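You operate a simulated robot arm through the tools that you are given. There is no shell and no other tool.

Carry out the task below with a simulated two-armed robot. There is one attempt and no reset: what you move stays moved.

JOB
Isolate the line, bin what jams the rollers, then power up and reset.
Fine: use the grey scrap bin; free the desk emergency stop too.

Only the result counts: the job must be done as asked and must still hold three seconds after the hand-in. Knocking over, shifting, dropping, spilling or breaking anything else fails it.

ROBOT AND FRAMES
Two 7-joint arms with two-finger parallel grippers on one trunk that stands fixed in place. Base frame: the origin is at the foot of the trunk, x ahead of it, y to its left, z up. Readings come in m, degrees, newtons and seconds.
The left shoulder is at [0.071, 0.156, 1.18], the right one opposite. Each reaches about 1.231 m from its shoulder. Payload 3.91 kg a hand.
The TCP of each hand is the grasp point between the finger pads, 0.03 m short of the fingertips. In the tool frame z runs along the fingers and y along their closing line. The gripper opens to 0.11 m. The fingers are 0.02 m wide and 0.01 m thick; the gripper's body (0.048 by 0.112 m) begins 0.055 m behind the TCP.
Orientation is that of the tool frame in the base frame, as a unit quaternion [x, y, z, w]. With the fingers straight down and closing along the base's y, the tool's x points along the base's -x, its y along +y and its z along -z.

CONTROLS
- The arms move only by the tool step_arm. It takes "left_motion", "right_motion" or both (then of equal length, played together; a hand with none holds still); each is a list of rows, each a list of 7 numbers: the gripper command, from -1 (shut) to 1 (fully open), values between in proportion, then the shift along the tool's x, y, z in m, then the turn, a rotation vector about the tool's x, y, z in degrees. In form: [[hand, dx, dy, dz, ax, ay, az], ...]. A call has 1 to 20 rows; each row shifts and turns the commanded pose from where the row before left it, along the tool's axes as they then stand. A row lasts 0.2 s, in which the tool goes at most 0.05 m and 8.6 degrees; a call with a longer step from one row to the next is refused whole, and so is a gripper value outside its range. A pose out of reach is approached as far as the arm can. The call stops where the force on the tool passes 40 N (or 10 N more than at its start, if that is more) or the arm is blocked; 0.2 s more then pass. The fingers move at their own pace (about 0.108 m/s each) and stop on an object; they squeeze with about 45 N. The grip force told is the motor's: it shows also when the fingers shut on nothing. Time passes only in rows, and 0.2 s behind the last, so rows that do not move let the fingers close. It gives the time, the measured TCP pose, the force on the tool (base axes), the opening and the grip force at its end, in the units of the frame above (readings bear some noise), with the torque about the TCP (base axes, N m) and any sound that the robot's microphone picked up.
- Cameras (640 x 400 px; columns grow to the right, rows downward): "scene" is now at [0.1341, -0.0426, 1.4337]; the picture's right is [-0.45, -0.89, 0.00], its down [-0.29, 0.15, -0.95] and it looks along [0.85, -0.42, -0.33] (base axes); focal length 291 px, centre (320, 200). "left" rides on the left gripper at [0.072, -0.017, -0.103] in its tool frame; the picture's right is [0.23, 0.97, 0.00], its down [-0.76, 0.18, -0.62] and it looks along [-0.61, 0.14, 0.78] (tool axes); focal length 222 px, centre (320, 200). "right" rides on the right gripper at [0.072, 0.017, -0.104] in its tool frame; the picture's right is [-0.23, 0.97, 0.00], its down [-0.76, -0.18, -0.62] and it looks along [-0.61, -0.14, 0.78] (tool axes); focal length 222 px, centre (320, 200). There is no depth. A picture from a camera that has moved, and an enlarged one, comes with that camera's place and axes in the base frame and with its lens.
- snapshot(camera): a new picture of that camera. The clock stands still meanwhile.
- lift_body(by): slides the trunk up (or, below 0, down) by that many m; the arms and the scene camera ride with it, the base frame stays. It gives what a move gives, with no picture.
- pan_tilt(pan, tilt): turns the head with the scene camera to pan (to the left, within 86 degrees either way) and tilt (down, from -29 to 69), counted from straight ahead of the robot. It gives what a move gives.
- close_up(camera, box): a new picture of the part [left, top, right, bottom] of that camera's present view, enlarged. The clock stands still meanwhile.
- hand_in(): hands the job in; it is judged then, once.

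Nothing tells you positions but the pictures and the camera data. Unless the task says otherwise, let go and move clear before handing in.

The tools are called after "Request:" as name(argument=value, ...) on one line, values as JSON. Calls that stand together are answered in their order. step_arm: Moves the arms, as the interface text tells. Its arguments: {"type":"object","properties":{"left_motion":{"type":"array","items":{"type":"array","items":{"type":"number"}}},"right_motion":{"type":"array","items":{"type":"array","items":{"type":"number"}}}},"required":[]} The other tools are called the same way: lift_body (by) moves the trunk up or down; pan_tilt (pan, tilt) turns the head that bears the scene camera; snapshot (camera) takes a picture; close_up (camera, box) takes an enlarged picture of a part of a camera's view; hand_in () hands the job in.

At the start:

```text
time: 0.0
left_tcp_pos: [0.7597, -0.0595, 1.3108]
left_orientation: [-0.001, 1.0, 0.0, 0.0]
left_force: [-0.6, -0.2, 0.6]
left_ft_torque: [-0.02, -0.05, 0.0]
left_finger_gap: 0.1101
left_finger_force: 0.0
right_tcp_pos: [0.62, -0.6457, 1.3533]
right_orientation: [0.0, 1.0, 0.0, 0.0]
right_force: [-0.6, 0.9, 0.3]
right_ft_torque: [-0.03, 0.01, 0.0]
right_finger_gap: 0.1101
right_finger_force: 0.2
trunk travel left (down, up): [-0.625, 0.315]
head pan, tilt (commanded): [-26.6, 19.0]
```

scene: 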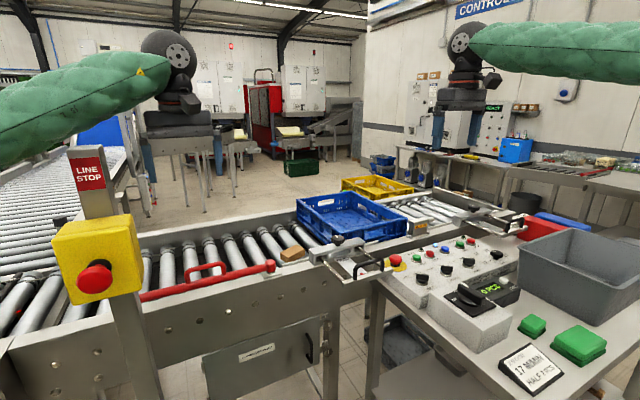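
right: 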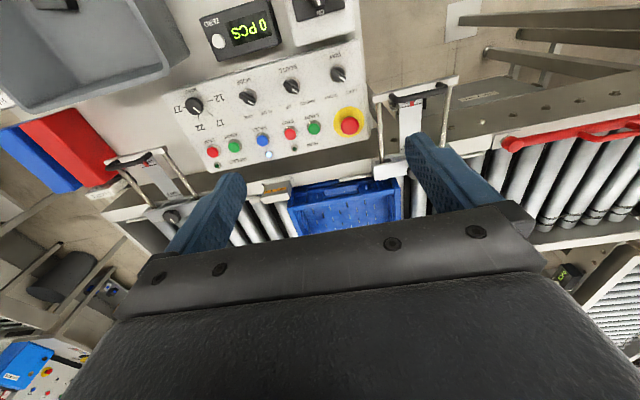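
left: 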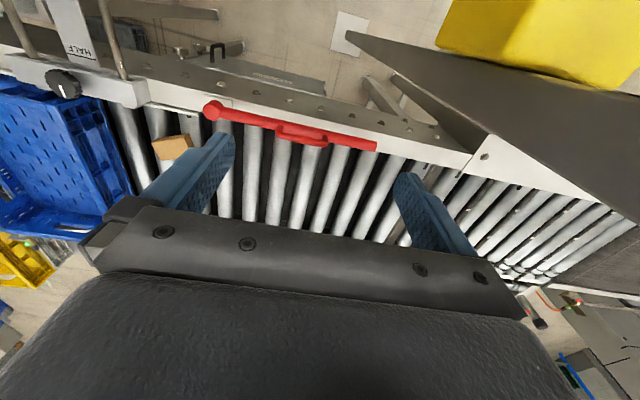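

I see a roller conveyor with a blue crate, a small tan block on the rollers, a red pull bar, a line-stop post, and a desk panel with knobs, buttons, an emergency stop and a rotary isolator. I'll look closely at each before moving anything.

Request:
close_up(camera="scene", box=[360, 220, 560, 345])

Request:
close_up(camera="scene", box=[180, 190, 400, 328])

Request:
close_up(camera="scene", box=[30, 130, 190, 330])

Request:
close_up(camera="right", box=[170, 0, 380, 180])

Request:
close_up(camera="left", box=[100, 60, 400, 240])

```text
3.20 times, centred on (460, 282) of scene
camera zoom: at [0.1341, -0.0426, 1.4337], right [-0.45, -0.89, 0.0], down [-0.29, 0.15, -0.95], along [0.85, -0.42, -0.33], focal length 932 px, centre (-128, -64)
```

zoom: 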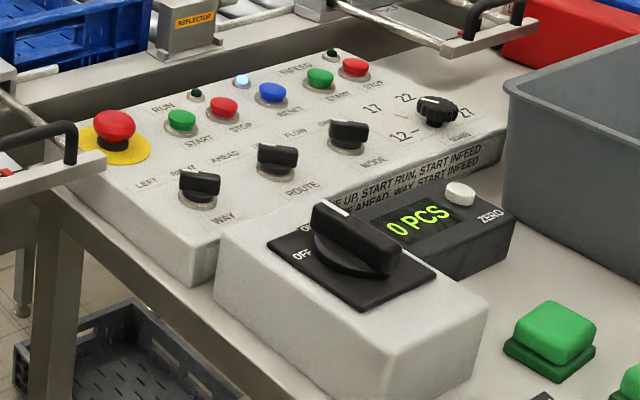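

```text
2.90 times, centred on (290, 259) of scene
camera zoom: at [0.1341, -0.0426, 1.4337], right [-0.45, -0.89, 0.0], down [-0.29, 0.15, -0.95], along [0.85, -0.42, -0.33], focal length 844 px, centre (407, 29)
```

zoom: 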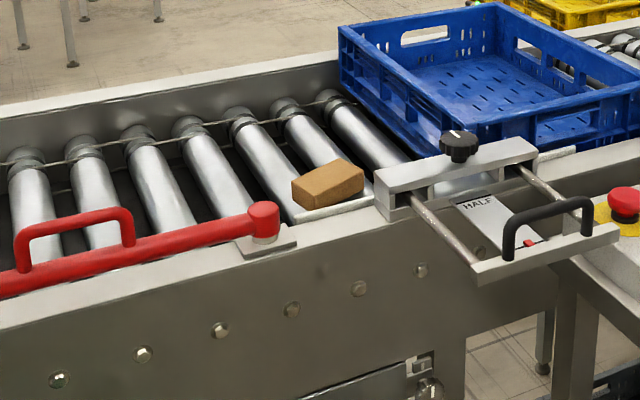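

```text
2.00 times, centred on (110, 230) of scene
camera zoom: at [0.1341, -0.0426, 1.4337], right [-0.45, -0.89, 0.0], down [-0.29, 0.15, -0.95], along [0.85, -0.42, -0.33], focal length 583 px, centre (740, 140)
```

zoom: 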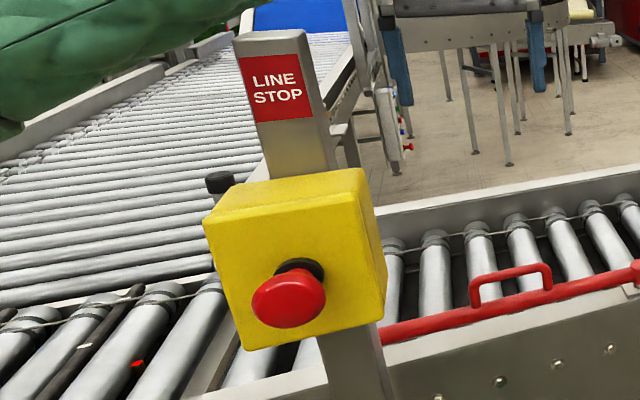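

```text
2.22 times, centred on (275, 90) of right
camera zoom: at [0.5453, -0.6299, 1.4567], right [0.23, 0.97, 0.0], down [0.76, -0.18, 0.62], along [0.61, -0.14, -0.78], focal length 494 px, centre (420, 444)
```

zoom: 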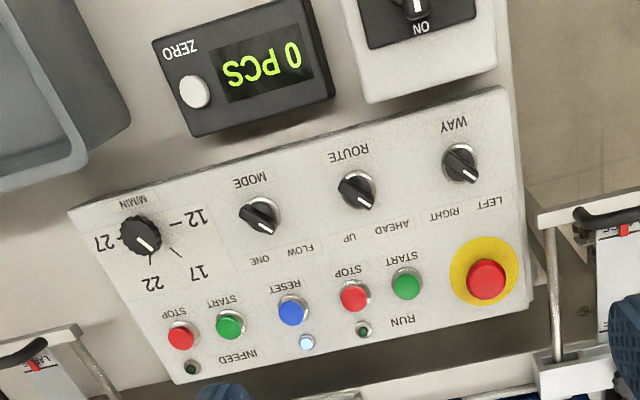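

```text
2.13 times, centred on (250, 150) of left
camera zoom: at [0.6878, -0.075, 1.4137], right [-0.23, 0.97, 0.0], down [0.76, 0.18, 0.62], along [0.61, 0.14, -0.78], focal length 474 px, centre (469, 307)
```

zoom: 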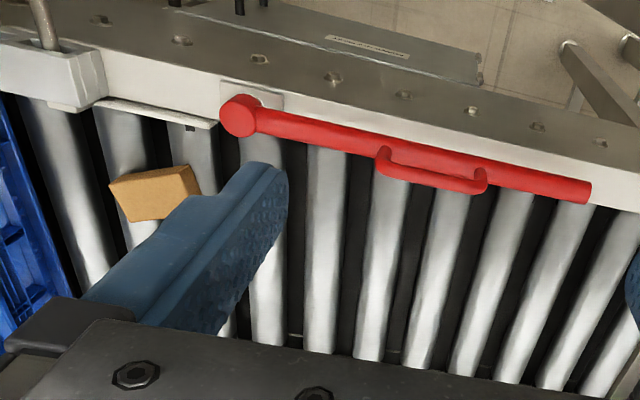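

The isolator is the big black rotary knob on the grey box at the desk's near edge, and the blue RESET is on the panel. Next I'll aim the head at the desk and the rollers to see more detail.

Request:
pan_tilt(pan=-45, tilt=35)

Request:
snapshot(camera="scene")

Request:
close_up(camera="scene", box=[200, 120, 400, 245])

```text
time: 0.8
left_tcp_pos: [0.7592, -0.0593, 1.3101]
left_orientation: [0.0, 1.0, 0.001, 0.0]
left_force: [1.2, -0.6, 0.6]
left_ft_torque: [-0.01, 0.04, 0.0]
left_finger_gap: 0.1099
left_finger_force: 0.0
right_tcp_pos: [0.6189, -0.6456, 1.3534]
right_orientation: [0.0, 1.0, 0.001, 0.0]
right_force: [1.3, -0.1, -0.6]
right_ft_torque: [0.0, -0.01, 0.0]
right_finger_gap: 0.11
right_finger_force: 0.0
trunk travel left (down, up): [-0.625, 0.315]
head pan, tilt (commanded): [-45.0, 35.0]
```

```text
taken
camera scene: at [0.1131, -0.0631, 1.4084], right [-0.71, -0.71, 0.0], down [-0.41, 0.41, -0.82], along [0.58, -0.58, -0.57], focal length 291 px, centre (320, 200)
```

scene: 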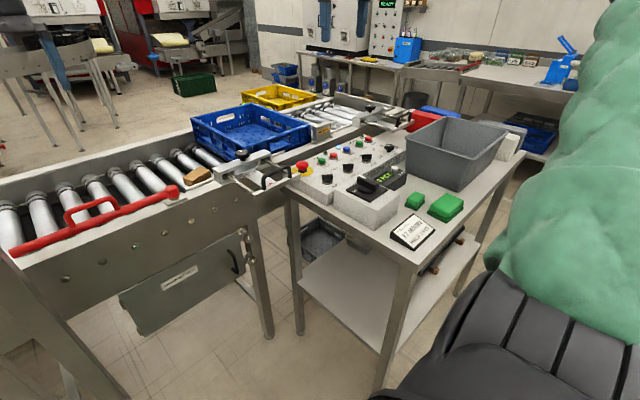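

```text
3.20 times, centred on (300, 182) of scene
camera zoom: at [0.1131, -0.0631, 1.4084], right [-0.71, -0.71, 0.0], down [-0.41, 0.41, -0.82], along [0.58, -0.58, -0.57], focal length 932 px, centre (384, 256)
```

zoom: 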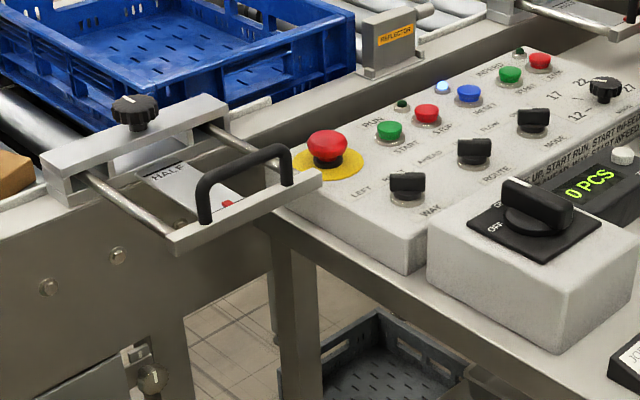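

The jam looks like the brown block beside the blue crate. I'll get close-ups of the desk labels, the scrap bin, and the area around the rollers to the left.

Request:
close_up(camera="scene", box=[320, 130, 420, 225])

Request:
close_up(camera="scene", box=[370, 90, 530, 260])

Request:
close_up(camera="right", box=[180, 0, 380, 60])

Request:
pan_tilt(pan=10, tilt=35)

Request:
snapshot(camera="scene")

```text
4.21 times, centred on (370, 178) of scene
camera zoom: at [0.1131, -0.0631, 1.4084], right [-0.71, -0.71, 0.0], down [-0.41, 0.41, -0.82], along [0.58, -0.58, -0.57], focal length 1227 px, centre (110, 295)
```

zoom: 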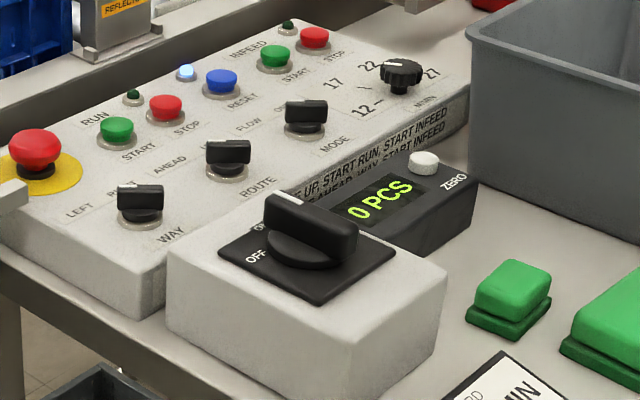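

```text
2.35 times, centred on (450, 175) of scene
camera zoom: at [0.1131, -0.0631, 1.4084], right [-0.71, -0.71, 0.0], down [-0.41, 0.41, -0.82], along [0.58, -0.58, -0.57], focal length 686 px, centre (14, 259)
```

zoom: 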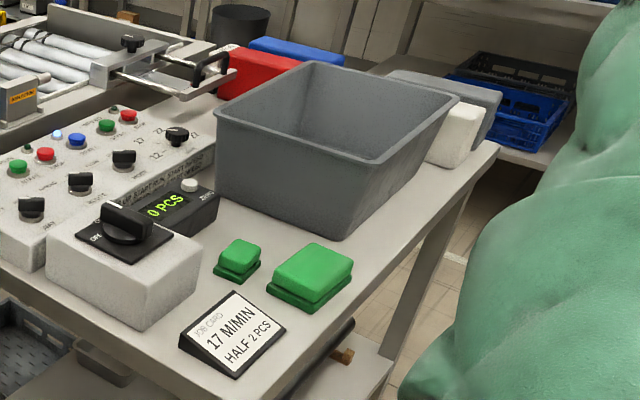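

```text
3.20 times, centred on (280, 30) of right
camera zoom: at [0.5454, -0.6299, 1.4566], right [0.23, 0.97, 0.0], down [0.76, -0.18, 0.62], along [0.61, -0.14, -0.78], focal length 711 px, centre (448, 744)
```

zoom: 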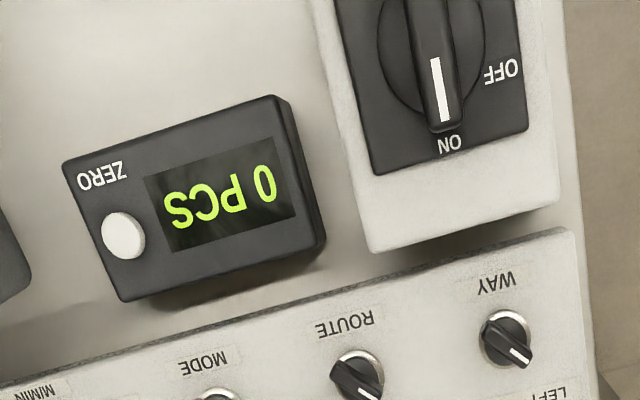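

```text
time: 2.0
left_tcp_pos: [0.7598, -0.06, 1.3107]
left_orientation: [0.0, 1.0, 0.0, 0.0]
left_force: [0.3, -0.7, -0.1]
left_ft_torque: [0.04, -0.02, 0.03]
left_finger_gap: 0.1102
left_finger_force: 0.1
right_tcp_pos: [0.6198, -0.6459, 1.3533]
right_orientation: [0.0, 1.0, 0.0, 0.0]
right_force: [-0.8, 0.1, 0.1]
right_ft_torque: [0.0, -0.01, 0.0]
right_finger_gap: 0.1099
right_finger_force: 0.1
trunk travel left (down, up): [-0.625, 0.315]
head pan, tilt (commanded): [10.0, 35.0]
```

```text
taken
camera scene: at [0.1375, 0.0144, 1.4083], right [0.17, -0.98, 0.0], down [-0.57, -0.1, -0.82], along [0.81, 0.14, -0.57], focal length 291 px, centre (320, 200)
```

scene: 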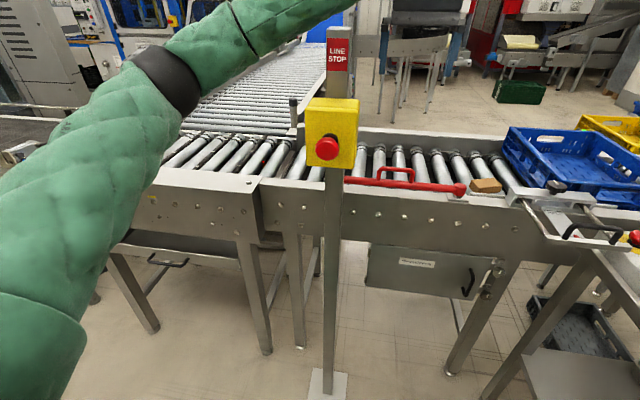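

The line runs left to right, and I see some small dark and red things among the rollers left of the post. I'll zoom in on those to tell whether they are also jam pieces.

Request:
close_up(camera="scene", box=[150, 90, 340, 210])

Request:
close_up(camera="scene", box=[340, 130, 530, 250])

Request:
close_up(camera="left", box=[400, 130, 640, 300])

Request:
close_up(camera="left", box=[100, 90, 240, 200])

```text
3.33 times, centred on (245, 150) of scene
camera zoom: at [0.1375, 0.0144, 1.4083], right [0.17, -0.98, 0.0], down [-0.57, -0.1, -0.82], along [0.81, 0.14, -0.57], focal length 971 px, centre (570, 367)
```

zoom: 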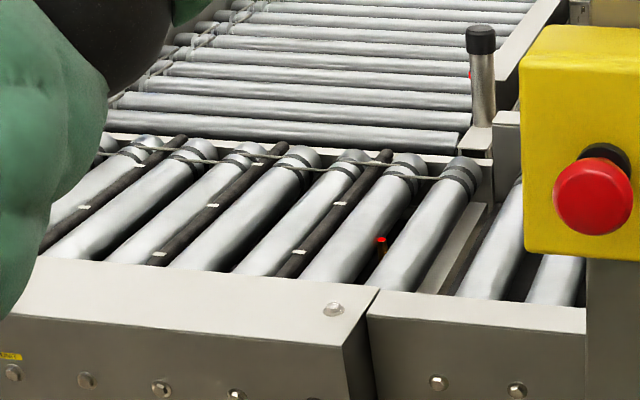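

```text
3.33 times, centred on (435, 190) of scene
camera zoom: at [0.1375, 0.0144, 1.4083], right [0.17, -0.98, 0.0], down [-0.57, -0.1, -0.82], along [0.81, 0.14, -0.57], focal length 971 px, centre (-63, 233)
```

zoom: 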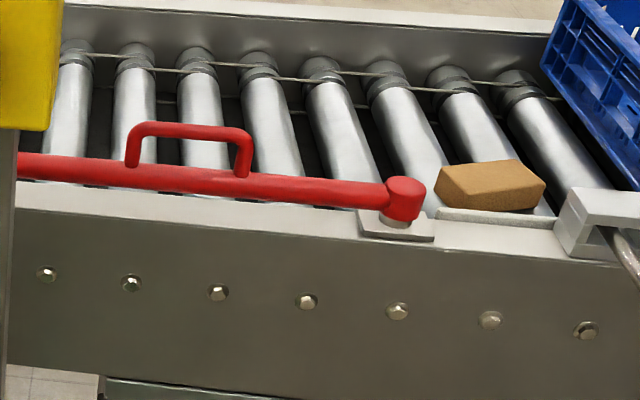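

```text
2.35 times, centred on (520, 215) of left
camera zoom: at [0.6878, -0.075, 1.4137], right [-0.23, 0.97, 0.0], down [0.76, 0.18, 0.62], along [0.61, 0.14, -0.78], focal length 523 px, centre (-151, 165)
```

zoom: 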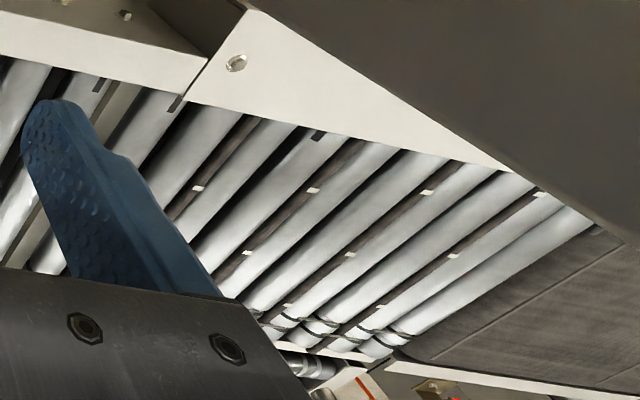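

```text
3.64 times, centred on (170, 145) of left
camera zoom: at [0.6878, -0.075, 1.4137], right [-0.23, 0.97, 0.0], down [0.76, 0.18, 0.62], along [0.61, 0.14, -0.78], focal length 808 px, centre (866, 400)
```

zoom: 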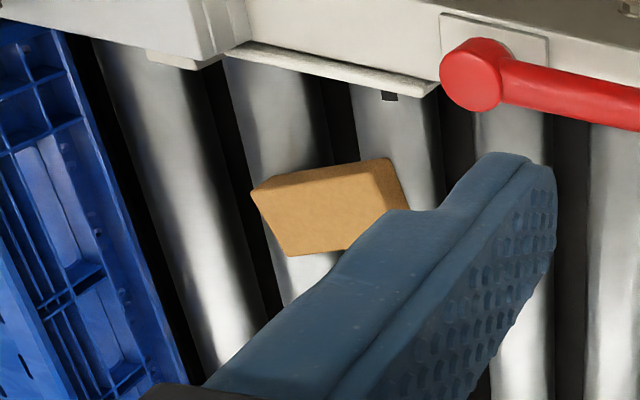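

The jam is the brown block wedged in the rollers near (0.99, -0.36, 0.92). The isolator knob is near (0.49, -0.625, 0.99), pointing to ON, with OFF a quarter turn counter-clockwise seen from above. I'll bring the right hand above the isolator for a better view.

Request:
step_arm(right_motion=[[1, 0.0213, 0.0035, 0.034, 0, 0, 0], [1, 0.0213, 0.0035, 0.034, 0, 0, 0], [1, 0.0213, 0.0035, 0.034, 0, 0, 0], [1, 0.0213, 0.0035, 0.034, 0, 0, 0], [1, 0.0213, 0.0035, 0.034, 0, 0, 0], [1, 0.0213, 0.0035, 0.034, 0, 0, 0]])

Request:
snapshot(camera="right")

Request:
pan_tilt(pan=-45, tilt=35)

Request:
snapshot(camera="scene")

```text
time: 3.5
left_tcp_pos: [0.7574, -0.0583, 1.3129]
left_orientation: [0.001, 1.0, -0.001, 0.0]
left_force: [-0.6, -0.6, -0.8]
left_ft_torque: [0.03, 0.02, 0.01]
left_finger_gap: 0.1101
left_finger_force: 0.1
right_tcp_pos: [0.4881, -0.6233, 1.149]
right_orientation: [0.0, 1.0, 0.001, 0.0]
right_force: [0.3, -0.4, -0.1]
right_ft_torque: [0.0, -0.03, 0.0]
right_finger_gap: 0.1099
right_finger_force: 0.1
trunk travel left (down, up): [-0.625, 0.315]
head pan, tilt (commanded): [10.0, 35.0]
```

```text
taken
camera right: at [0.415, -0.6069, 1.2533], right [0.23, 0.97, 0.0], down [0.76, -0.18, 0.62], along [0.61, -0.14, -0.78], focal length 222 px, centre (320, 200)
```

right: 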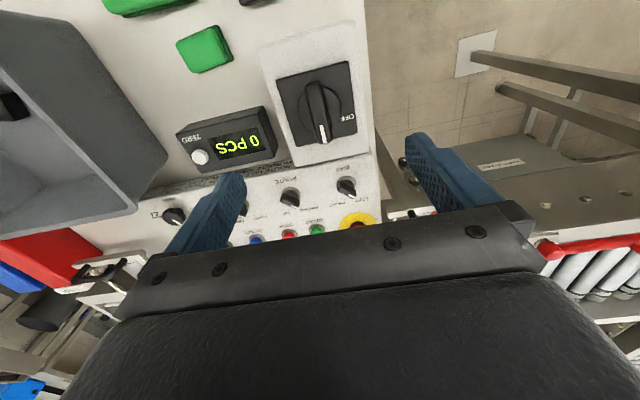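

```text
time: 4.7
left_tcp_pos: [0.76, -0.059, 1.3101]
left_orientation: [-0.001, 1.0, 0.0, 0.0]
left_force: [0.5, 0.0, -0.1]
left_ft_torque: [-0.05, 0.0, -0.02]
left_finger_gap: 0.1101
left_finger_force: 0.0
right_tcp_pos: [0.4905, -0.6228, 1.1492]
right_orientation: [0.001, 1.0, 0.0, -0.001]
right_force: [-0.1, 1.0, -0.4]
right_ft_torque: [0.01, 0.0, 0.0]
right_finger_gap: 0.1097
right_finger_force: 0.1
trunk travel left (down, up): [-0.625, 0.315]
head pan, tilt (commanded): [-45.0, 35.0]
```

```text
taken
camera scene: at [0.1132, -0.0633, 1.4082], right [-0.71, -0.71, 0.0], down [-0.41, 0.41, -0.82], along [0.58, -0.58, -0.57], focal length 291 px, centre (320, 200)
```

scene: 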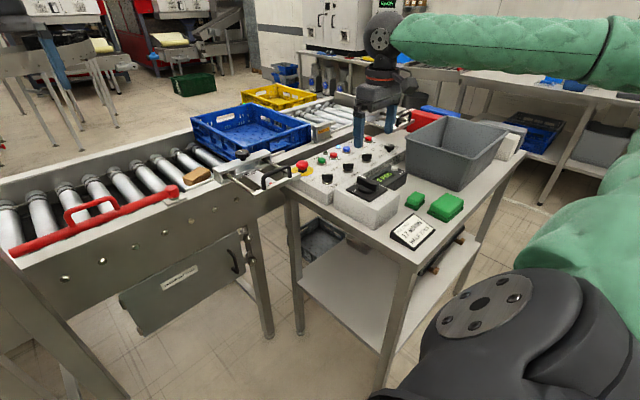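

The right hand now sits nearly straight above the isolator knob. I'll zoom in to refine the knob's centre, handle direction and size.

Request:
close_up(camera="right", box=[250, 20, 390, 170])

Request:
close_up(camera="scene", box=[320, 150, 420, 235])

Request:
close_up(camera="right", box=[120, 150, 400, 290])

```text
2.67 times, centred on (320, 95) of right
camera zoom: at [0.4171, -0.6081, 1.2528], right [0.23, 0.97, 0.0], down [0.76, -0.18, 0.62], along [0.61, -0.14, -0.78], focal length 592 px, centre (320, 480)
```

zoom: 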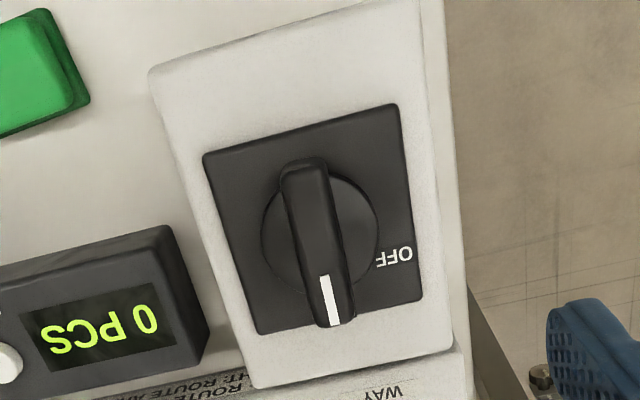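

```text
4.71 times, centred on (370, 192) of scene
camera zoom: at [0.1132, -0.0633, 1.4082], right [-0.71, -0.71, 0.0], down [-0.41, 0.41, -0.82], along [0.58, -0.58, -0.57], focal length 1371 px, centre (85, 235)
```

zoom: 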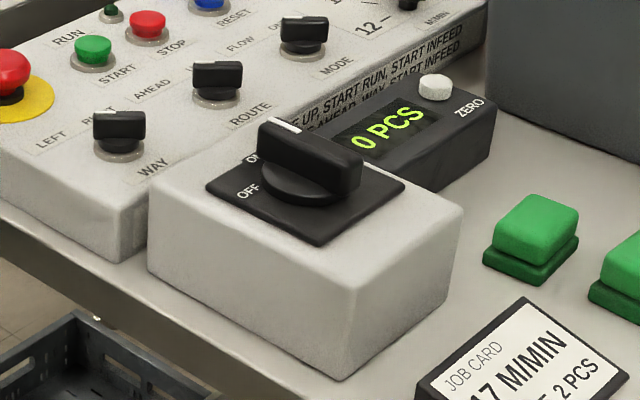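

```text
2.29 times, centred on (260, 220) of right
camera zoom: at [0.4171, -0.6081, 1.2528], right [0.23, 0.97, 0.0], down [0.76, -0.18, 0.62], along [0.61, -0.14, -0.78], focal length 508 px, centre (457, 154)
```

zoom: 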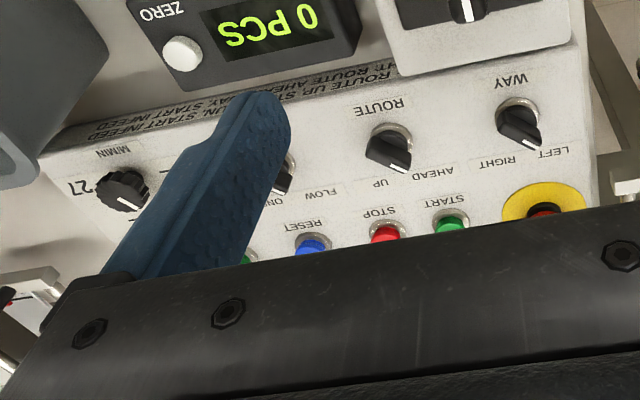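

The knob handle runs along x from about x=0.461 to x=0.525, centred near (0.493, -0.6265), with its top at z≈0.998. I'll lower the half-closed gripper to just above it and check.

Request:
step_arm(right_motion=[[-0.1, -0.0006, -0.001, 0.027, 0, 0, 0], [-0.1, -0.0006, -0.0009, 0.027, 0, 0, 0], [-0.1, -0.0006, -0.0009, 0.027, 0, 0, 0], [-0.1, -0.0006, -0.0009, 0.027, 0, 0, 0]])

Request:
snapshot(camera="right")

Request:
close_up(camera="scene", box=[320, 100, 440, 220])

```text
time: 5.7
left_tcp_pos: [0.7601, -0.0599, 1.312]
left_orientation: [0.0, 1.0, 0.0, -0.001]
left_force: [0.3, 0.2, 0.0]
left_ft_torque: [0.02, 0.01, -0.01]
left_finger_gap: 0.1101
left_finger_force: 0.2
right_tcp_pos: [0.4935, -0.6273, 1.0402]
right_orientation: [0.0, 1.0, 0.0, 0.0]
right_force: [-0.3, -0.8, -0.7]
right_ft_torque: [-0.02, 0.01, -0.02]
right_finger_gap: 0.0496
right_finger_force: 0.1
trunk travel left (down, up): [-0.625, 0.315]
head pan, tilt (commanded): [-45.0, 35.0]
```

```text
taken
camera right: at [0.4199, -0.6127, 1.1443], right [0.23, 0.97, 0.0], down [0.76, -0.18, 0.62], along [0.61, -0.14, -0.78], focal length 222 px, centre (320, 200)
```

right: 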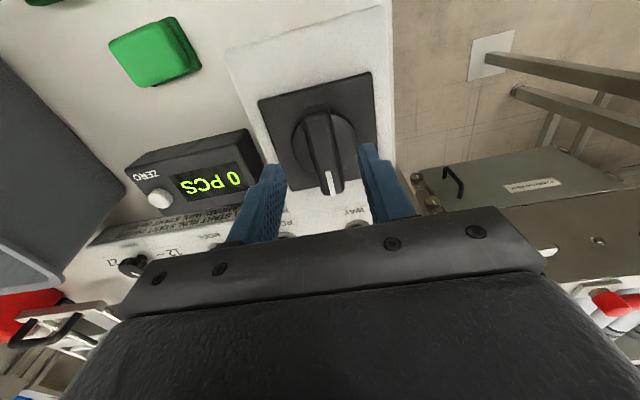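

```text
3.33 times, centred on (380, 160) of scene
camera zoom: at [0.1134, -0.0636, 1.4083], right [-0.71, -0.71, 0.0], down [-0.41, 0.41, -0.82], along [0.58, -0.58, -0.57], focal length 971 px, centre (120, 333)
```

zoom: 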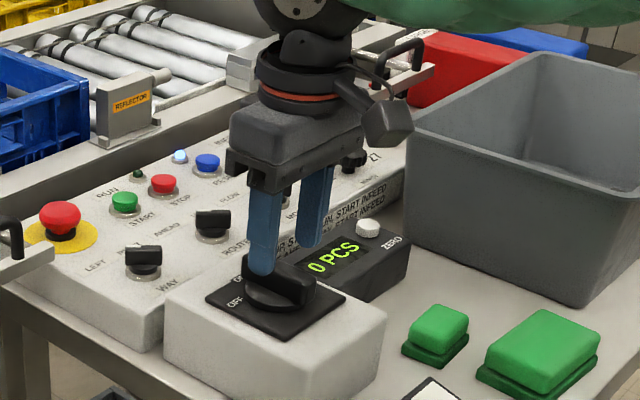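

The fingers straddle the handle and line up well. I'll go down 32 mm and close on the handle.

Request:
step_arm(right_motion=[[-0.1, 0, 0.001, 0.012, 0, 0, 0], [-0.1, 0, 0, 0.012, 0, 0, 0], [-0.1, 0, 0, 0.008, 0, 0, 0], [-1, 0, 0, 0, 0, 0, 0], [-1, 0, 0, 0, 0, 0, 0]])

Request:
close_up(camera="scene", box=[320, 100, 440, 220])

```text
time: 6.6
left_tcp_pos: [0.7581, -0.0594, 1.3116]
left_orientation: [0.0, 1.0, -0.001, -0.001]
left_force: [-0.1, -0.9, -0.9]
left_ft_torque: [0.06, -0.01, 0.0]
left_finger_gap: 0.1099
left_finger_force: 0.0
right_tcp_pos: [0.4925, -0.6254, 1.0158]
right_orientation: [-0.001, 1.0, 0.0, 0.005]
right_force: [-4.0, 9.9, 29.9]
right_ft_torque: [-0.07, 1.47, 0.01]
right_finger_gap: 0.0188
right_finger_force: 32.2
trunk travel left (down, up): [-0.625, 0.315]
head pan, tilt (commanded): [-45.0, 35.0]
stopped in row 4 (right hand): the force on the tool passed its limit at 65 N (the readings are from after the stop); the commanded pose is now the measured one
```

```text
3.33 times, centred on (380, 160) of scene
camera zoom: at [0.1115, -0.0619, 1.4088], right [-0.71, -0.71, 0.0], down [-0.41, 0.41, -0.82], along [0.58, -0.58, -0.57], focal length 971 px, centre (120, 333)
```

zoom: 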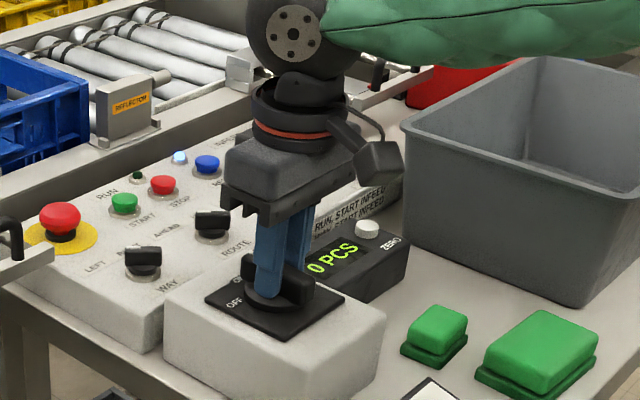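

The fingertips touched the dial base and the fingers are closed on the handle at 19 mm. I'll ease up about 2 mm and let the grip settle.

Request:
step_arm(right_motion=[[-1, 0, 0, -0.002, 0, 0, 0], [-1, 0, 0, 0, 0, 0, 0]])

```text
time: 7.2
left_tcp_pos: [0.7577, -0.0591, 1.3117]
left_orientation: [0.0, 1.0, -0.001, 0.0]
left_force: [0.8, 0.7, -0.2]
left_ft_torque: [0.01, 0.01, -0.02]
left_finger_gap: 0.11
left_finger_force: 0.0
right_tcp_pos: [0.4926, -0.625, 1.015]
right_orientation: [-0.001, 1.0, 0.0, 0.003]
right_force: [-5.2, 5.1, 15.2]
right_ft_torque: [0.18, -0.97, 0.02]
right_finger_gap: 0.0189
right_finger_force: 44.4
trunk travel left (down, up): [-0.625, 0.315]
head pan, tilt (commanded): [-45.0, 35.0]
```

The grip is firm. Now I'll turn the handle counter-clockwise (negative about tool z), in part first to feel the response.

Request:
step_arm(right_motion=[[-1, 0, 0, 0, 0, 0, -6], [-1, 0, 0, 0, 0, 0, -8], [-1, 0, 0, 0, 0, 0, -8], [-1, 0, 0, 0, 0, 0, -8]])

Request:
close_up(camera="scene", box=[320, 100, 440, 220])

```text
time: 8.2
left_tcp_pos: [0.7581, -0.0579, 1.311]
left_orientation: [0.0, 1.0, 0.0, 0.0]
left_force: [-0.2, 0.7, 0.0]
left_ft_torque: [-0.03, 0.0, -0.01]
left_finger_gap: 0.11
left_finger_force: 0.0
right_tcp_pos: [0.4923, -0.6258, 1.0165]
right_orientation: [-0.261, 0.965, 0.0, 0.003]
right_force: [-2.1, 0.1, 20.4]
right_ft_torque: [1.16, 0.03, -0.07]
right_finger_gap: 0.0188
right_finger_force: 44.4
trunk travel left (down, up): [-0.625, 0.315]
head pan, tilt (commanded): [-45.0, 35.0]
```

```text
3.33 times, centred on (380, 160) of scene
camera zoom: at [0.1118, -0.062, 1.4085], right [-0.71, -0.71, 0.0], down [-0.41, 0.41, -0.82], along [0.58, -0.58, -0.57], focal length 971 px, centre (120, 333)
```

zoom: 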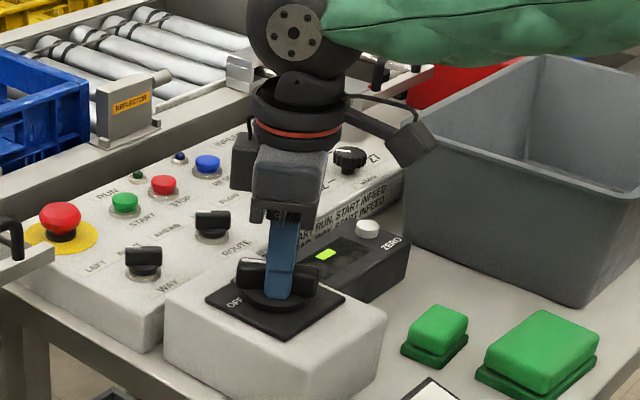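

The handle turns with the hand and the panel lamps have gone out. I'll continue to the full quarter turn.

Request:
step_arm(right_motion=[[-1, 0, 0, -0.0005, 0, 0, -7.5], [-1, 0, 0, -0.0005, 0, 0, -7.5], [-1, 0, 0, 0, 0, 0, -7.5], [-1, 0, 0, 0, 0, 0, -7.5], [-1, 0, 0, 0, 0, 0, -7.5], [-1, 0, 0, 0, 0, 0, -7.5], [-1, 0, 0, 0, 0, 0, -7.5], [-1, 0, 0, 0, 0, 0, -7.5], [-1, 0, 0, 0, 0, 0, 0]])

Request:
close_up(camera="scene", box=[320, 100, 440, 220])

Request:
snapshot(camera="right")

```text
time: 10.2
left_tcp_pos: [0.7601, -0.0595, 1.3112]
left_orientation: [0.0, 1.0, 0.001, -0.001]
left_force: [-0.5, -1.1, 0.1]
left_ft_torque: [-0.03, 0.01, -0.01]
left_finger_gap: 0.11
left_finger_force: 0.2
right_tcp_pos: [0.495, -0.627, 1.0164]
right_orientation: [0.708, -0.706, 0.001, -0.001]
right_force: [19.5, -16.8, 26.8]
right_ft_torque: [0.53, 0.71, -0.08]
right_finger_gap: 0.019
right_finger_force: 45.5
trunk travel left (down, up): [-0.625, 0.315]
head pan, tilt (commanded): [-45.0, 35.0]
```

```text
3.33 times, centred on (380, 160) of scene
camera zoom: at [0.1136, -0.0631, 1.4084], right [-0.71, -0.71, 0.0], down [-0.41, 0.41, -0.82], along [0.58, -0.58, -0.57], focal length 971 px, centre (120, 333)
```

zoom: 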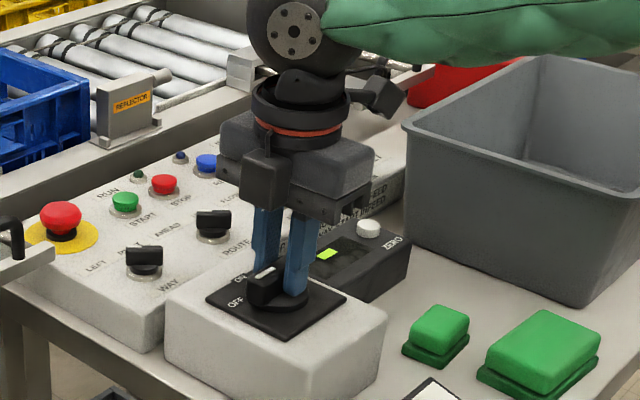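

```text
taken
camera right: at [0.4767, -0.7004, 1.1186], right [-0.97, 0.22, -0.01], down [0.17, 0.76, 0.62], along [0.14, 0.61, -0.78], focal length 222 px, centre (320, 200)
```

right: 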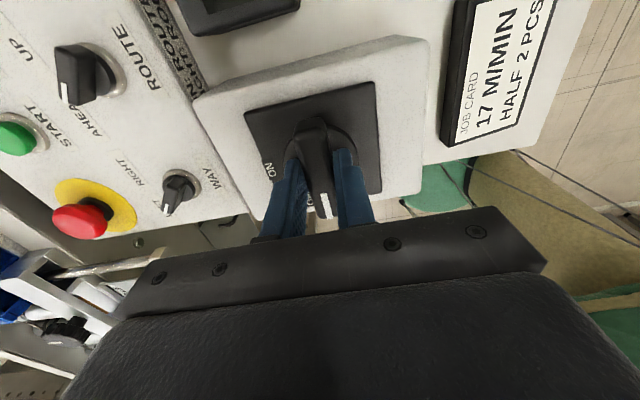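

The handle now points to OFF and the panel is dark. I'll open the fingers and lift straight up, then check the knob stays.

Request:
step_arm(right_motion=[[-0.1, 0, 0, 0, 0, 0, 0], [-0.1, 0, 0, 0, 0, 0, 0], [-0.1, 0, 0, -0.02, 0, 0, 0], [-0.1, 0, 0, -0.04, 0, 0, 0], [-0.1, 0, 0, -0.045, 0, 0, 0], [-0.1, 0, 0, -0.045, 0, 0, 0]])

Request:
snapshot(camera="right")

Request:
close_up(camera="scene", box=[280, 100, 440, 240])

```text
time: 11.6
left_tcp_pos: [0.7582, -0.0596, 1.312]
left_orientation: [-0.001, 1.0, 0.0, 0.0]
left_force: [-0.6, -0.1, -0.1]
left_ft_torque: [0.0, -0.04, 0.05]
left_finger_gap: 0.11
left_finger_force: 0.1
right_tcp_pos: [0.4939, -0.627, 1.1666]
right_orientation: [0.708, -0.707, 0.002, -0.002]
right_force: [0.3, 1.2, 0.1]
right_ft_torque: [0.0, 0.01, -0.03]
right_finger_gap: 0.0497
right_finger_force: 0.1
trunk travel left (down, up): [-0.625, 0.315]
head pan, tilt (commanded): [-45.0, 35.0]
```

```text
taken
camera right: at [0.475, -0.7001, 1.2694], right [-0.97, 0.23, 0.0], down [0.17, 0.76, 0.62], along [0.14, 0.61, -0.78], focal length 222 px, centre (320, 200)
```

right: 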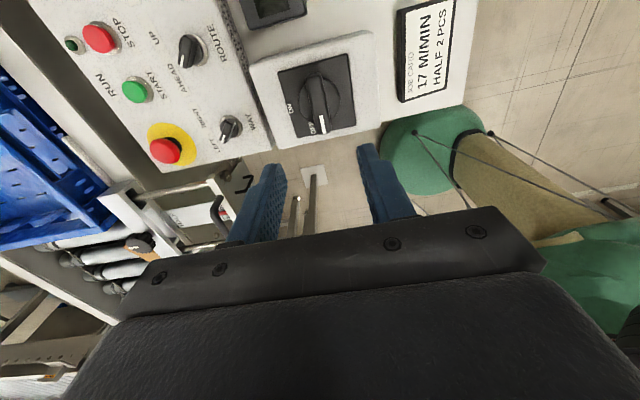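

```text
2.86 times, centred on (360, 170) of scene
camera zoom: at [0.1125, -0.0625, 1.4083], right [-0.71, -0.71, 0.0], down [-0.41, 0.41, -0.82], along [0.58, -0.58, -0.57], focal length 832 px, centre (206, 286)
```

zoom: 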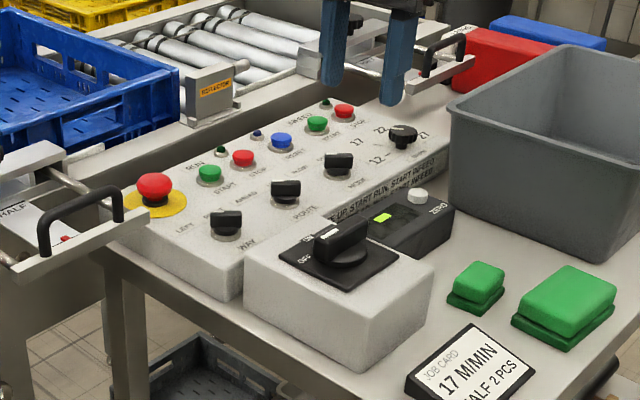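

The isolator holds at OFF. Next I'll turn the hand back and travel above the brown block to look at how it sits.

Request:
step_arm(right_motion=[[0.3, 0, 0, -0.01, 0, 0, 8.2], [0.3, 0, 0, -0.01, 0, 0, 8.2], [0.3, 0, 0, -0.01, 0, 0, 8.2], [0.3, 0, 0, -0.01, 0, 0, 8.2], [0.3, 0, 0, -0.01, 0, 0, 8.2], [0.3, 0, 0, 0, 0, 0, 8.2], [0.3, 0, 0, 0, 0, 0, 8.2], [0.3, 0, 0, 0, 0, 0, 8.2], [0.3, 0, 0, 0, 0, 0, 8.2], [0.3, 0, 0, 0, 0, 0, 8.2], [0.3, 0, 0, 0, 0, 0, 8.2]])

Request:
step_arm(right_motion=[[0.3, -0.038, 0.022, 0, 0, 0, 0], [0.3, -0.038, 0.022, 0, 0, 0, 0], [0.3, -0.038, 0.022, 0, 0, 0, 0], [0.3, -0.038, 0.022, 0, 0, 0, 0], [0.3, -0.038, 0.022, 0, 0, 0, 0], [0.3, -0.038, 0.022, 0, 0, 0, 0], [0.3, -0.038, 0.022, 0, 0, 0, 0], [0.3, -0.038, 0.022, 0, 0, 0, 0], [0.3, -0.038, 0.022, 0, 0, 0, 0], [0.3, -0.038, 0.022, 0, 0, 0, 0], [0.3, -0.038, 0.022, 0, 0, 0, 0], [0.3, -0.038, 0.022, 0, 0, 0, 0]])

Request:
snapshot(camera="right")

Request:
pan_tilt(pan=-15, tilt=25)

Request:
snapshot(camera="scene")

```text
time: 14.0
left_tcp_pos: [0.7604, -0.0603, 1.3103]
left_orientation: [0.0, 1.0, 0.0, 0.0]
left_force: [0.6, -0.8, -0.3]
left_ft_torque: [-0.01, 0.0, -0.03]
left_finger_gap: 0.1102
left_finger_force: 0.0
right_tcp_pos: [0.4937, -0.6265, 1.2152]
right_orientation: [0.001, 1.0, 0.0, 0.003]
right_force: [0.2, -0.1, 0.2]
right_ft_torque: [0.01, 0.0, -0.03]
right_finger_gap: 0.0717
right_finger_force: 0.1
trunk travel left (down, up): [-0.625, 0.315]
head pan, tilt (commanded): [-45.0, 35.0]
```

```text
time: 16.6
left_tcp_pos: [0.7618, -0.0606, 1.3089]
left_orientation: [0.001, 1.0, 0.0, -0.002]
left_force: [-0.1, -0.1, 0.0]
left_ft_torque: [0.02, 0.03, -0.02]
left_finger_gap: 0.1101
left_finger_force: 0.1
right_tcp_pos: [0.9542, -0.3646, 1.2153]
right_orientation: [0.001, 1.0, 0.002, 0.001]
right_force: [0.4, -0.4, 0.4]
right_ft_torque: [0.03, 0.04, 0.05]
right_finger_gap: 0.0717
right_finger_force: 0.1
trunk travel left (down, up): [-0.625, 0.315]
head pan, tilt (commanded): [-45.0, 35.0]
```

```text
taken
camera right: at [0.8791, -0.3491, 1.3176], right [0.23, 0.97, 0.0], down [0.76, -0.18, 0.62], along [0.61, -0.14, -0.78], focal length 222 px, centre (320, 200)
```

right: 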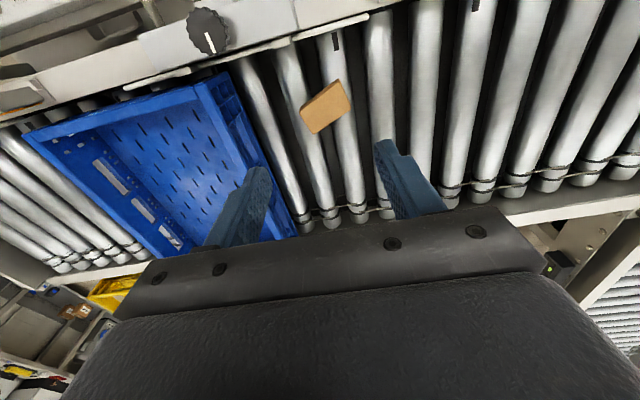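

```text
time: 17.5
left_tcp_pos: [0.7595, -0.06, 1.31]
left_orientation: [0.0, 1.0, 0.0, -0.001]
left_force: [0.3, 0.2, -0.5]
left_ft_torque: [0.01, -0.03, -0.03]
left_finger_gap: 0.1101
left_finger_force: 0.0
right_tcp_pos: [0.9494, -0.3632, 1.2179]
right_orientation: [0.001, 1.0, 0.0, 0.002]
right_force: [0.9, 0.8, -0.3]
right_ft_torque: [-0.01, 0.02, 0.02]
right_finger_gap: 0.0717
right_finger_force: 0.1
trunk travel left (down, up): [-0.625, 0.315]
head pan, tilt (commanded): [-15.0, 25.0]
```

```text
taken
camera scene: at [0.1403, -0.0245, 1.424], right [-0.26, -0.97, 0.0], down [-0.41, 0.11, -0.91], along [0.87, -0.24, -0.42], focal length 291 px, centre (320, 200)
```

scene: 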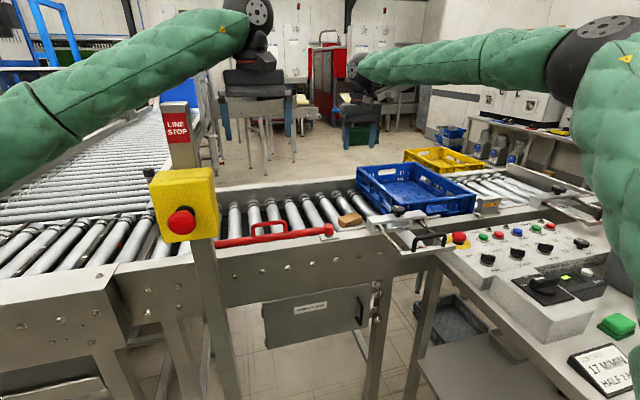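

Request:
close_up(camera="right", box=[250, 50, 410, 150])

Request:
close_up(camera="scene", box=[280, 180, 400, 255])

```text
4.00 times, centred on (330, 100) of right
camera zoom: at [0.8761, -0.3475, 1.3201], right [0.23, 0.97, 0.0], down [0.76, -0.18, 0.63], along [0.61, -0.14, -0.78], focal length 888 px, centre (280, 600)
```

zoom: 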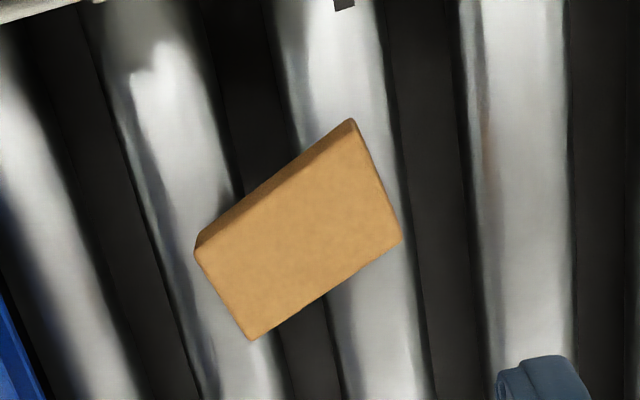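

```text
5.33 times, centred on (340, 218) of scene
camera zoom: at [0.1403, -0.0245, 1.424], right [-0.26, -0.97, 0.0], down [-0.41, 0.11, -0.91], along [0.87, -0.24, -0.42], focal length 1554 px, centre (213, 107)
```

zoom: 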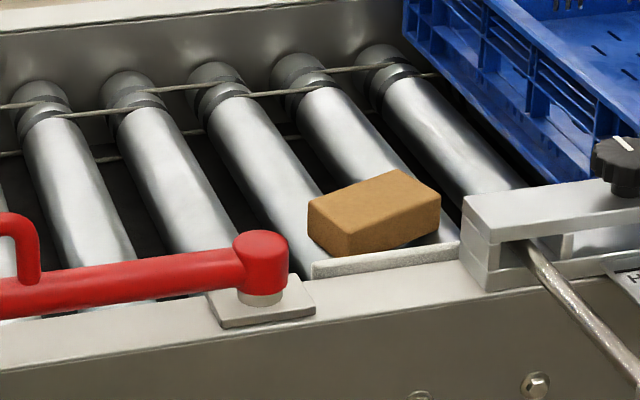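

The block is about 78 × 45 × 33 mm, with its top at z≈0.935 and centre near (0.988, -0.364), its long axis turned about 19° from y. I'll grip it lengthwise, keeping clear of the rail and the crate, so first I'll descend partway, turn 19°, and check.

Request:
step_arm(right_motion=[[1, -0.0095, 0, 0.045, 0, 0, 0], [1, -0.0095, 0, 0.045, 0, 0, 0], [1, -0.0095, 0, 0.045, 0, 0, 0], [1, -0.0095, 0, 0.045, 0, 0, 0], [1, 0, 0, 0, 0, 0, -6.3], [1, 0, 0, 0, 0, 0, -6.3], [1, 0, 0, 0, 0, 0, -6.4]])

Request:
snapshot(camera="right")

Request:
close_up(camera="scene", box=[280, 150, 420, 255])

```text
time: 19.1
left_tcp_pos: [0.7596, -0.0588, 1.3101]
left_orientation: [0.0, 1.0, 0.0, 0.0]
left_force: [-0.5, 0.4, 0.2]
left_ft_torque: [0.01, -0.03, -0.01]
left_finger_gap: 0.1099
left_finger_force: 0.1
right_tcp_pos: [0.9742, -0.3674, 1.041]
right_orientation: [-0.165, 0.986, 0.0, 0.002]
right_force: [0.5, -0.3, -0.2]
right_ft_torque: [0.0, -0.03, 0.0]
right_finger_gap: 0.1101
right_finger_force: 0.1
right hand out of reach, approached as far as the arm can: row 4
trunk travel left (down, up): [-0.625, 0.315]
head pan, tilt (commanded): [-15.0, 25.0]
```

```text
taken
camera right: at [0.8991, -0.3766, 1.1439], right [-0.1, 0.99, 0.0], down [0.78, 0.08, 0.63], along [0.62, 0.06, -0.78], focal length 222 px, centre (320, 200)
```

right: 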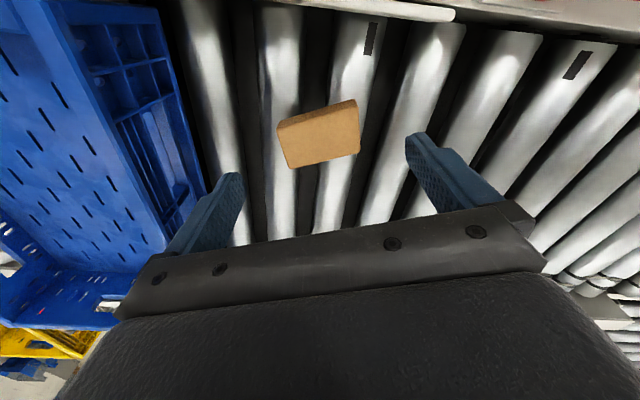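

```text
3.81 times, centred on (350, 202) of scene
camera zoom: at [0.1397, -0.0244, 1.4241], right [-0.26, -0.97, 0.0], down [-0.41, 0.11, -0.91], along [0.88, -0.23, -0.42], focal length 1110 px, centre (206, 190)
```

zoom: 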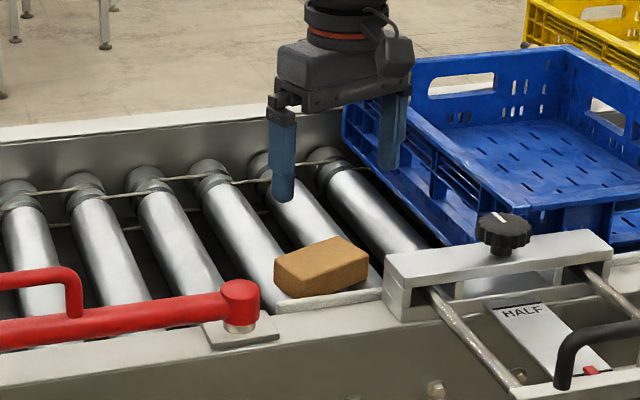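

The arm ran just short of reach pointing straight down. I'll tilt the fingers about 14° outward around their closing line so the wrist comes back, then check the pose.

Request:
step_arm(right_motion=[[1, 0, 0, 0, 0, -7, 0], [1, 0, 0, 0, 0, -7, 0], [1, 0, 0, 0, 0, 0, 0]])

Request:
close_up(camera="right", box=[220, 60, 460, 210])

```text
time: 19.9
left_tcp_pos: [0.7608, -0.0587, 1.3098]
left_orientation: [0.0, 1.0, -0.001, -0.001]
left_force: [-0.1, 0.7, -0.6]
left_ft_torque: [-0.05, -0.01, 0.0]
left_finger_gap: 0.1099
left_finger_force: 0.1
right_tcp_pos: [0.9759, -0.3674, 1.0407]
right_orientation: [-0.162, 0.979, 0.019, 0.123]
right_force: [-0.2, -0.5, 0.4]
right_ft_torque: [0.02, 0.02, -0.02]
right_finger_gap: 0.1099
right_finger_force: 0.1
trunk travel left (down, up): [-0.625, 0.315]
head pan, tilt (commanded): [-15.0, 25.0]
```

```text
2.67 times, centred on (340, 135) of right
camera zoom: at [0.8781, -0.3832, 1.1225], right [-0.11, 0.99, 0.06], down [0.61, 0.02, 0.79], along [0.78, 0.12, -0.61], focal length 592 px, centre (267, 373)
```

zoom: 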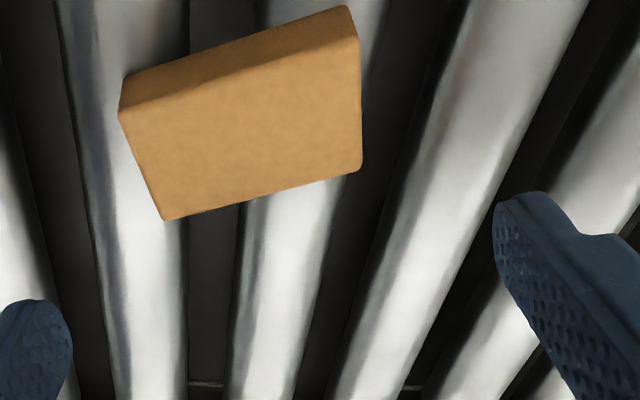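

The block centre is confirmed near (0.989, -0.367) and the tool's closing line matches its long axis. I'll move down along the tilted approach so the fingertips stop about 8 mm above the rollers.

Request:
step_arm(right_motion=[[1, 0.0041, -0.0009, 0.0245, 0, 0, 0], [1, 0.0041, -0.0009, 0.0245, 0, 0, 0], [1, 0.0041, -0.0009, 0.0245, 0, 0, 0], [1, 0.0042, -0.0008, 0.0245, 0, 0, 0]])

Request:
snapshot(camera="right")

Request:
close_up(camera="scene", box=[280, 150, 420, 255])

```text
time: 20.9
left_tcp_pos: [0.7594, -0.0601, 1.3106]
left_orientation: [0.001, 1.0, -0.001, -0.001]
left_force: [0.4, -0.7, -1.1]
left_ft_torque: [-0.01, 0.03, 0.04]
left_finger_gap: 0.1099
left_finger_force: 0.1
right_tcp_pos: [0.985, -0.3687, 0.9404]
right_orientation: [-0.163, 0.979, 0.019, 0.121]
right_force: [-0.3, 0.0, 0.3]
right_ft_torque: [0.0, 0.02, 0.01]
right_finger_gap: 0.1099
right_finger_force: 0.0
trunk travel left (down, up): [-0.625, 0.315]
head pan, tilt (commanded): [-15.0, 25.0]
```

```text
taken
camera right: at [0.8872, -0.3844, 1.0227], right [-0.11, 0.99, 0.05], down [0.61, 0.02, 0.79], along [0.78, 0.12, -0.61], focal length 222 px, centre (320, 200)
```

right: 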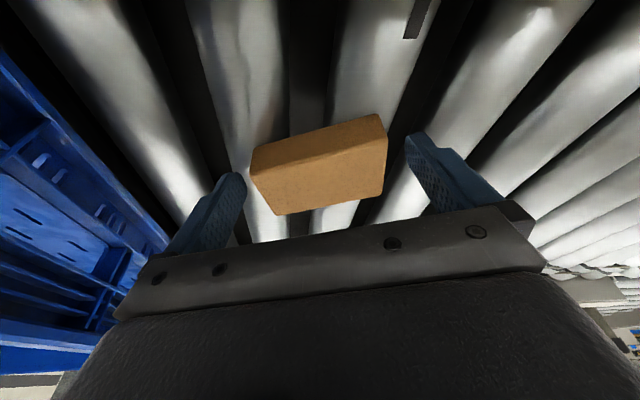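

```text
3.81 times, centred on (350, 202) of scene
camera zoom: at [0.141, -0.0243, 1.4239], right [-0.26, -0.97, 0.0], down [-0.41, 0.11, -0.91], along [0.87, -0.23, -0.42], focal length 1110 px, centre (206, 190)
```

zoom: 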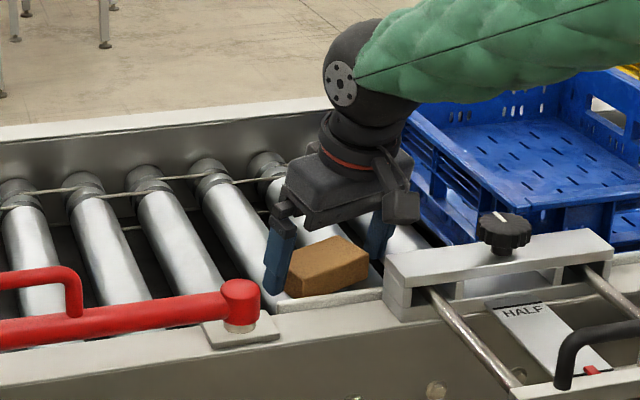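

The fingers straddle the block's ends. I'll close on it and check the grip before lifting.

Request:
step_arm(right_motion=[[0.2, 0, 0, 0, 0, 0, 0], [-1, 0, 0, 0, 0, 0, 0], [-1, 0, 0, 0, 0, 0, 0], [-1, 0, 0, 0, 0, 0, 0]])

Request:
snapshot(camera="right")

```text
time: 21.9
left_tcp_pos: [0.7595, -0.0589, 1.3102]
left_orientation: [-0.001, 1.0, 0.0, 0.0]
left_force: [0.0, -0.2, -0.2]
left_ft_torque: [0.05, 0.0, -0.03]
left_finger_gap: 0.11
left_finger_force: 0.1
right_tcp_pos: [0.9835, -0.368, 0.9411]
right_orientation: [-0.163, 0.979, 0.02, 0.123]
right_force: [-0.2, 0.3, 0.6]
right_ft_torque: [0.01, -0.01, 0.01]
right_finger_gap: 0.0822
right_finger_force: 44.7
trunk travel left (down, up): [-0.625, 0.315]
head pan, tilt (commanded): [-15.0, 25.0]
```

```text
taken
camera right: at [0.8865, -0.3839, 1.0236], right [-0.11, 0.99, 0.06], down [0.61, 0.02, 0.79], along [0.78, 0.12, -0.61], focal length 222 px, centre (320, 200)
```

right: 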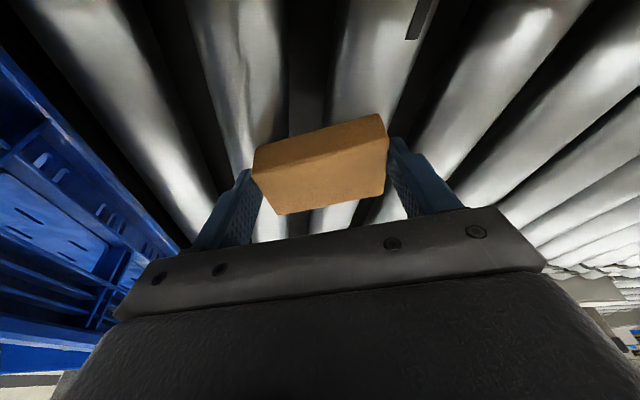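

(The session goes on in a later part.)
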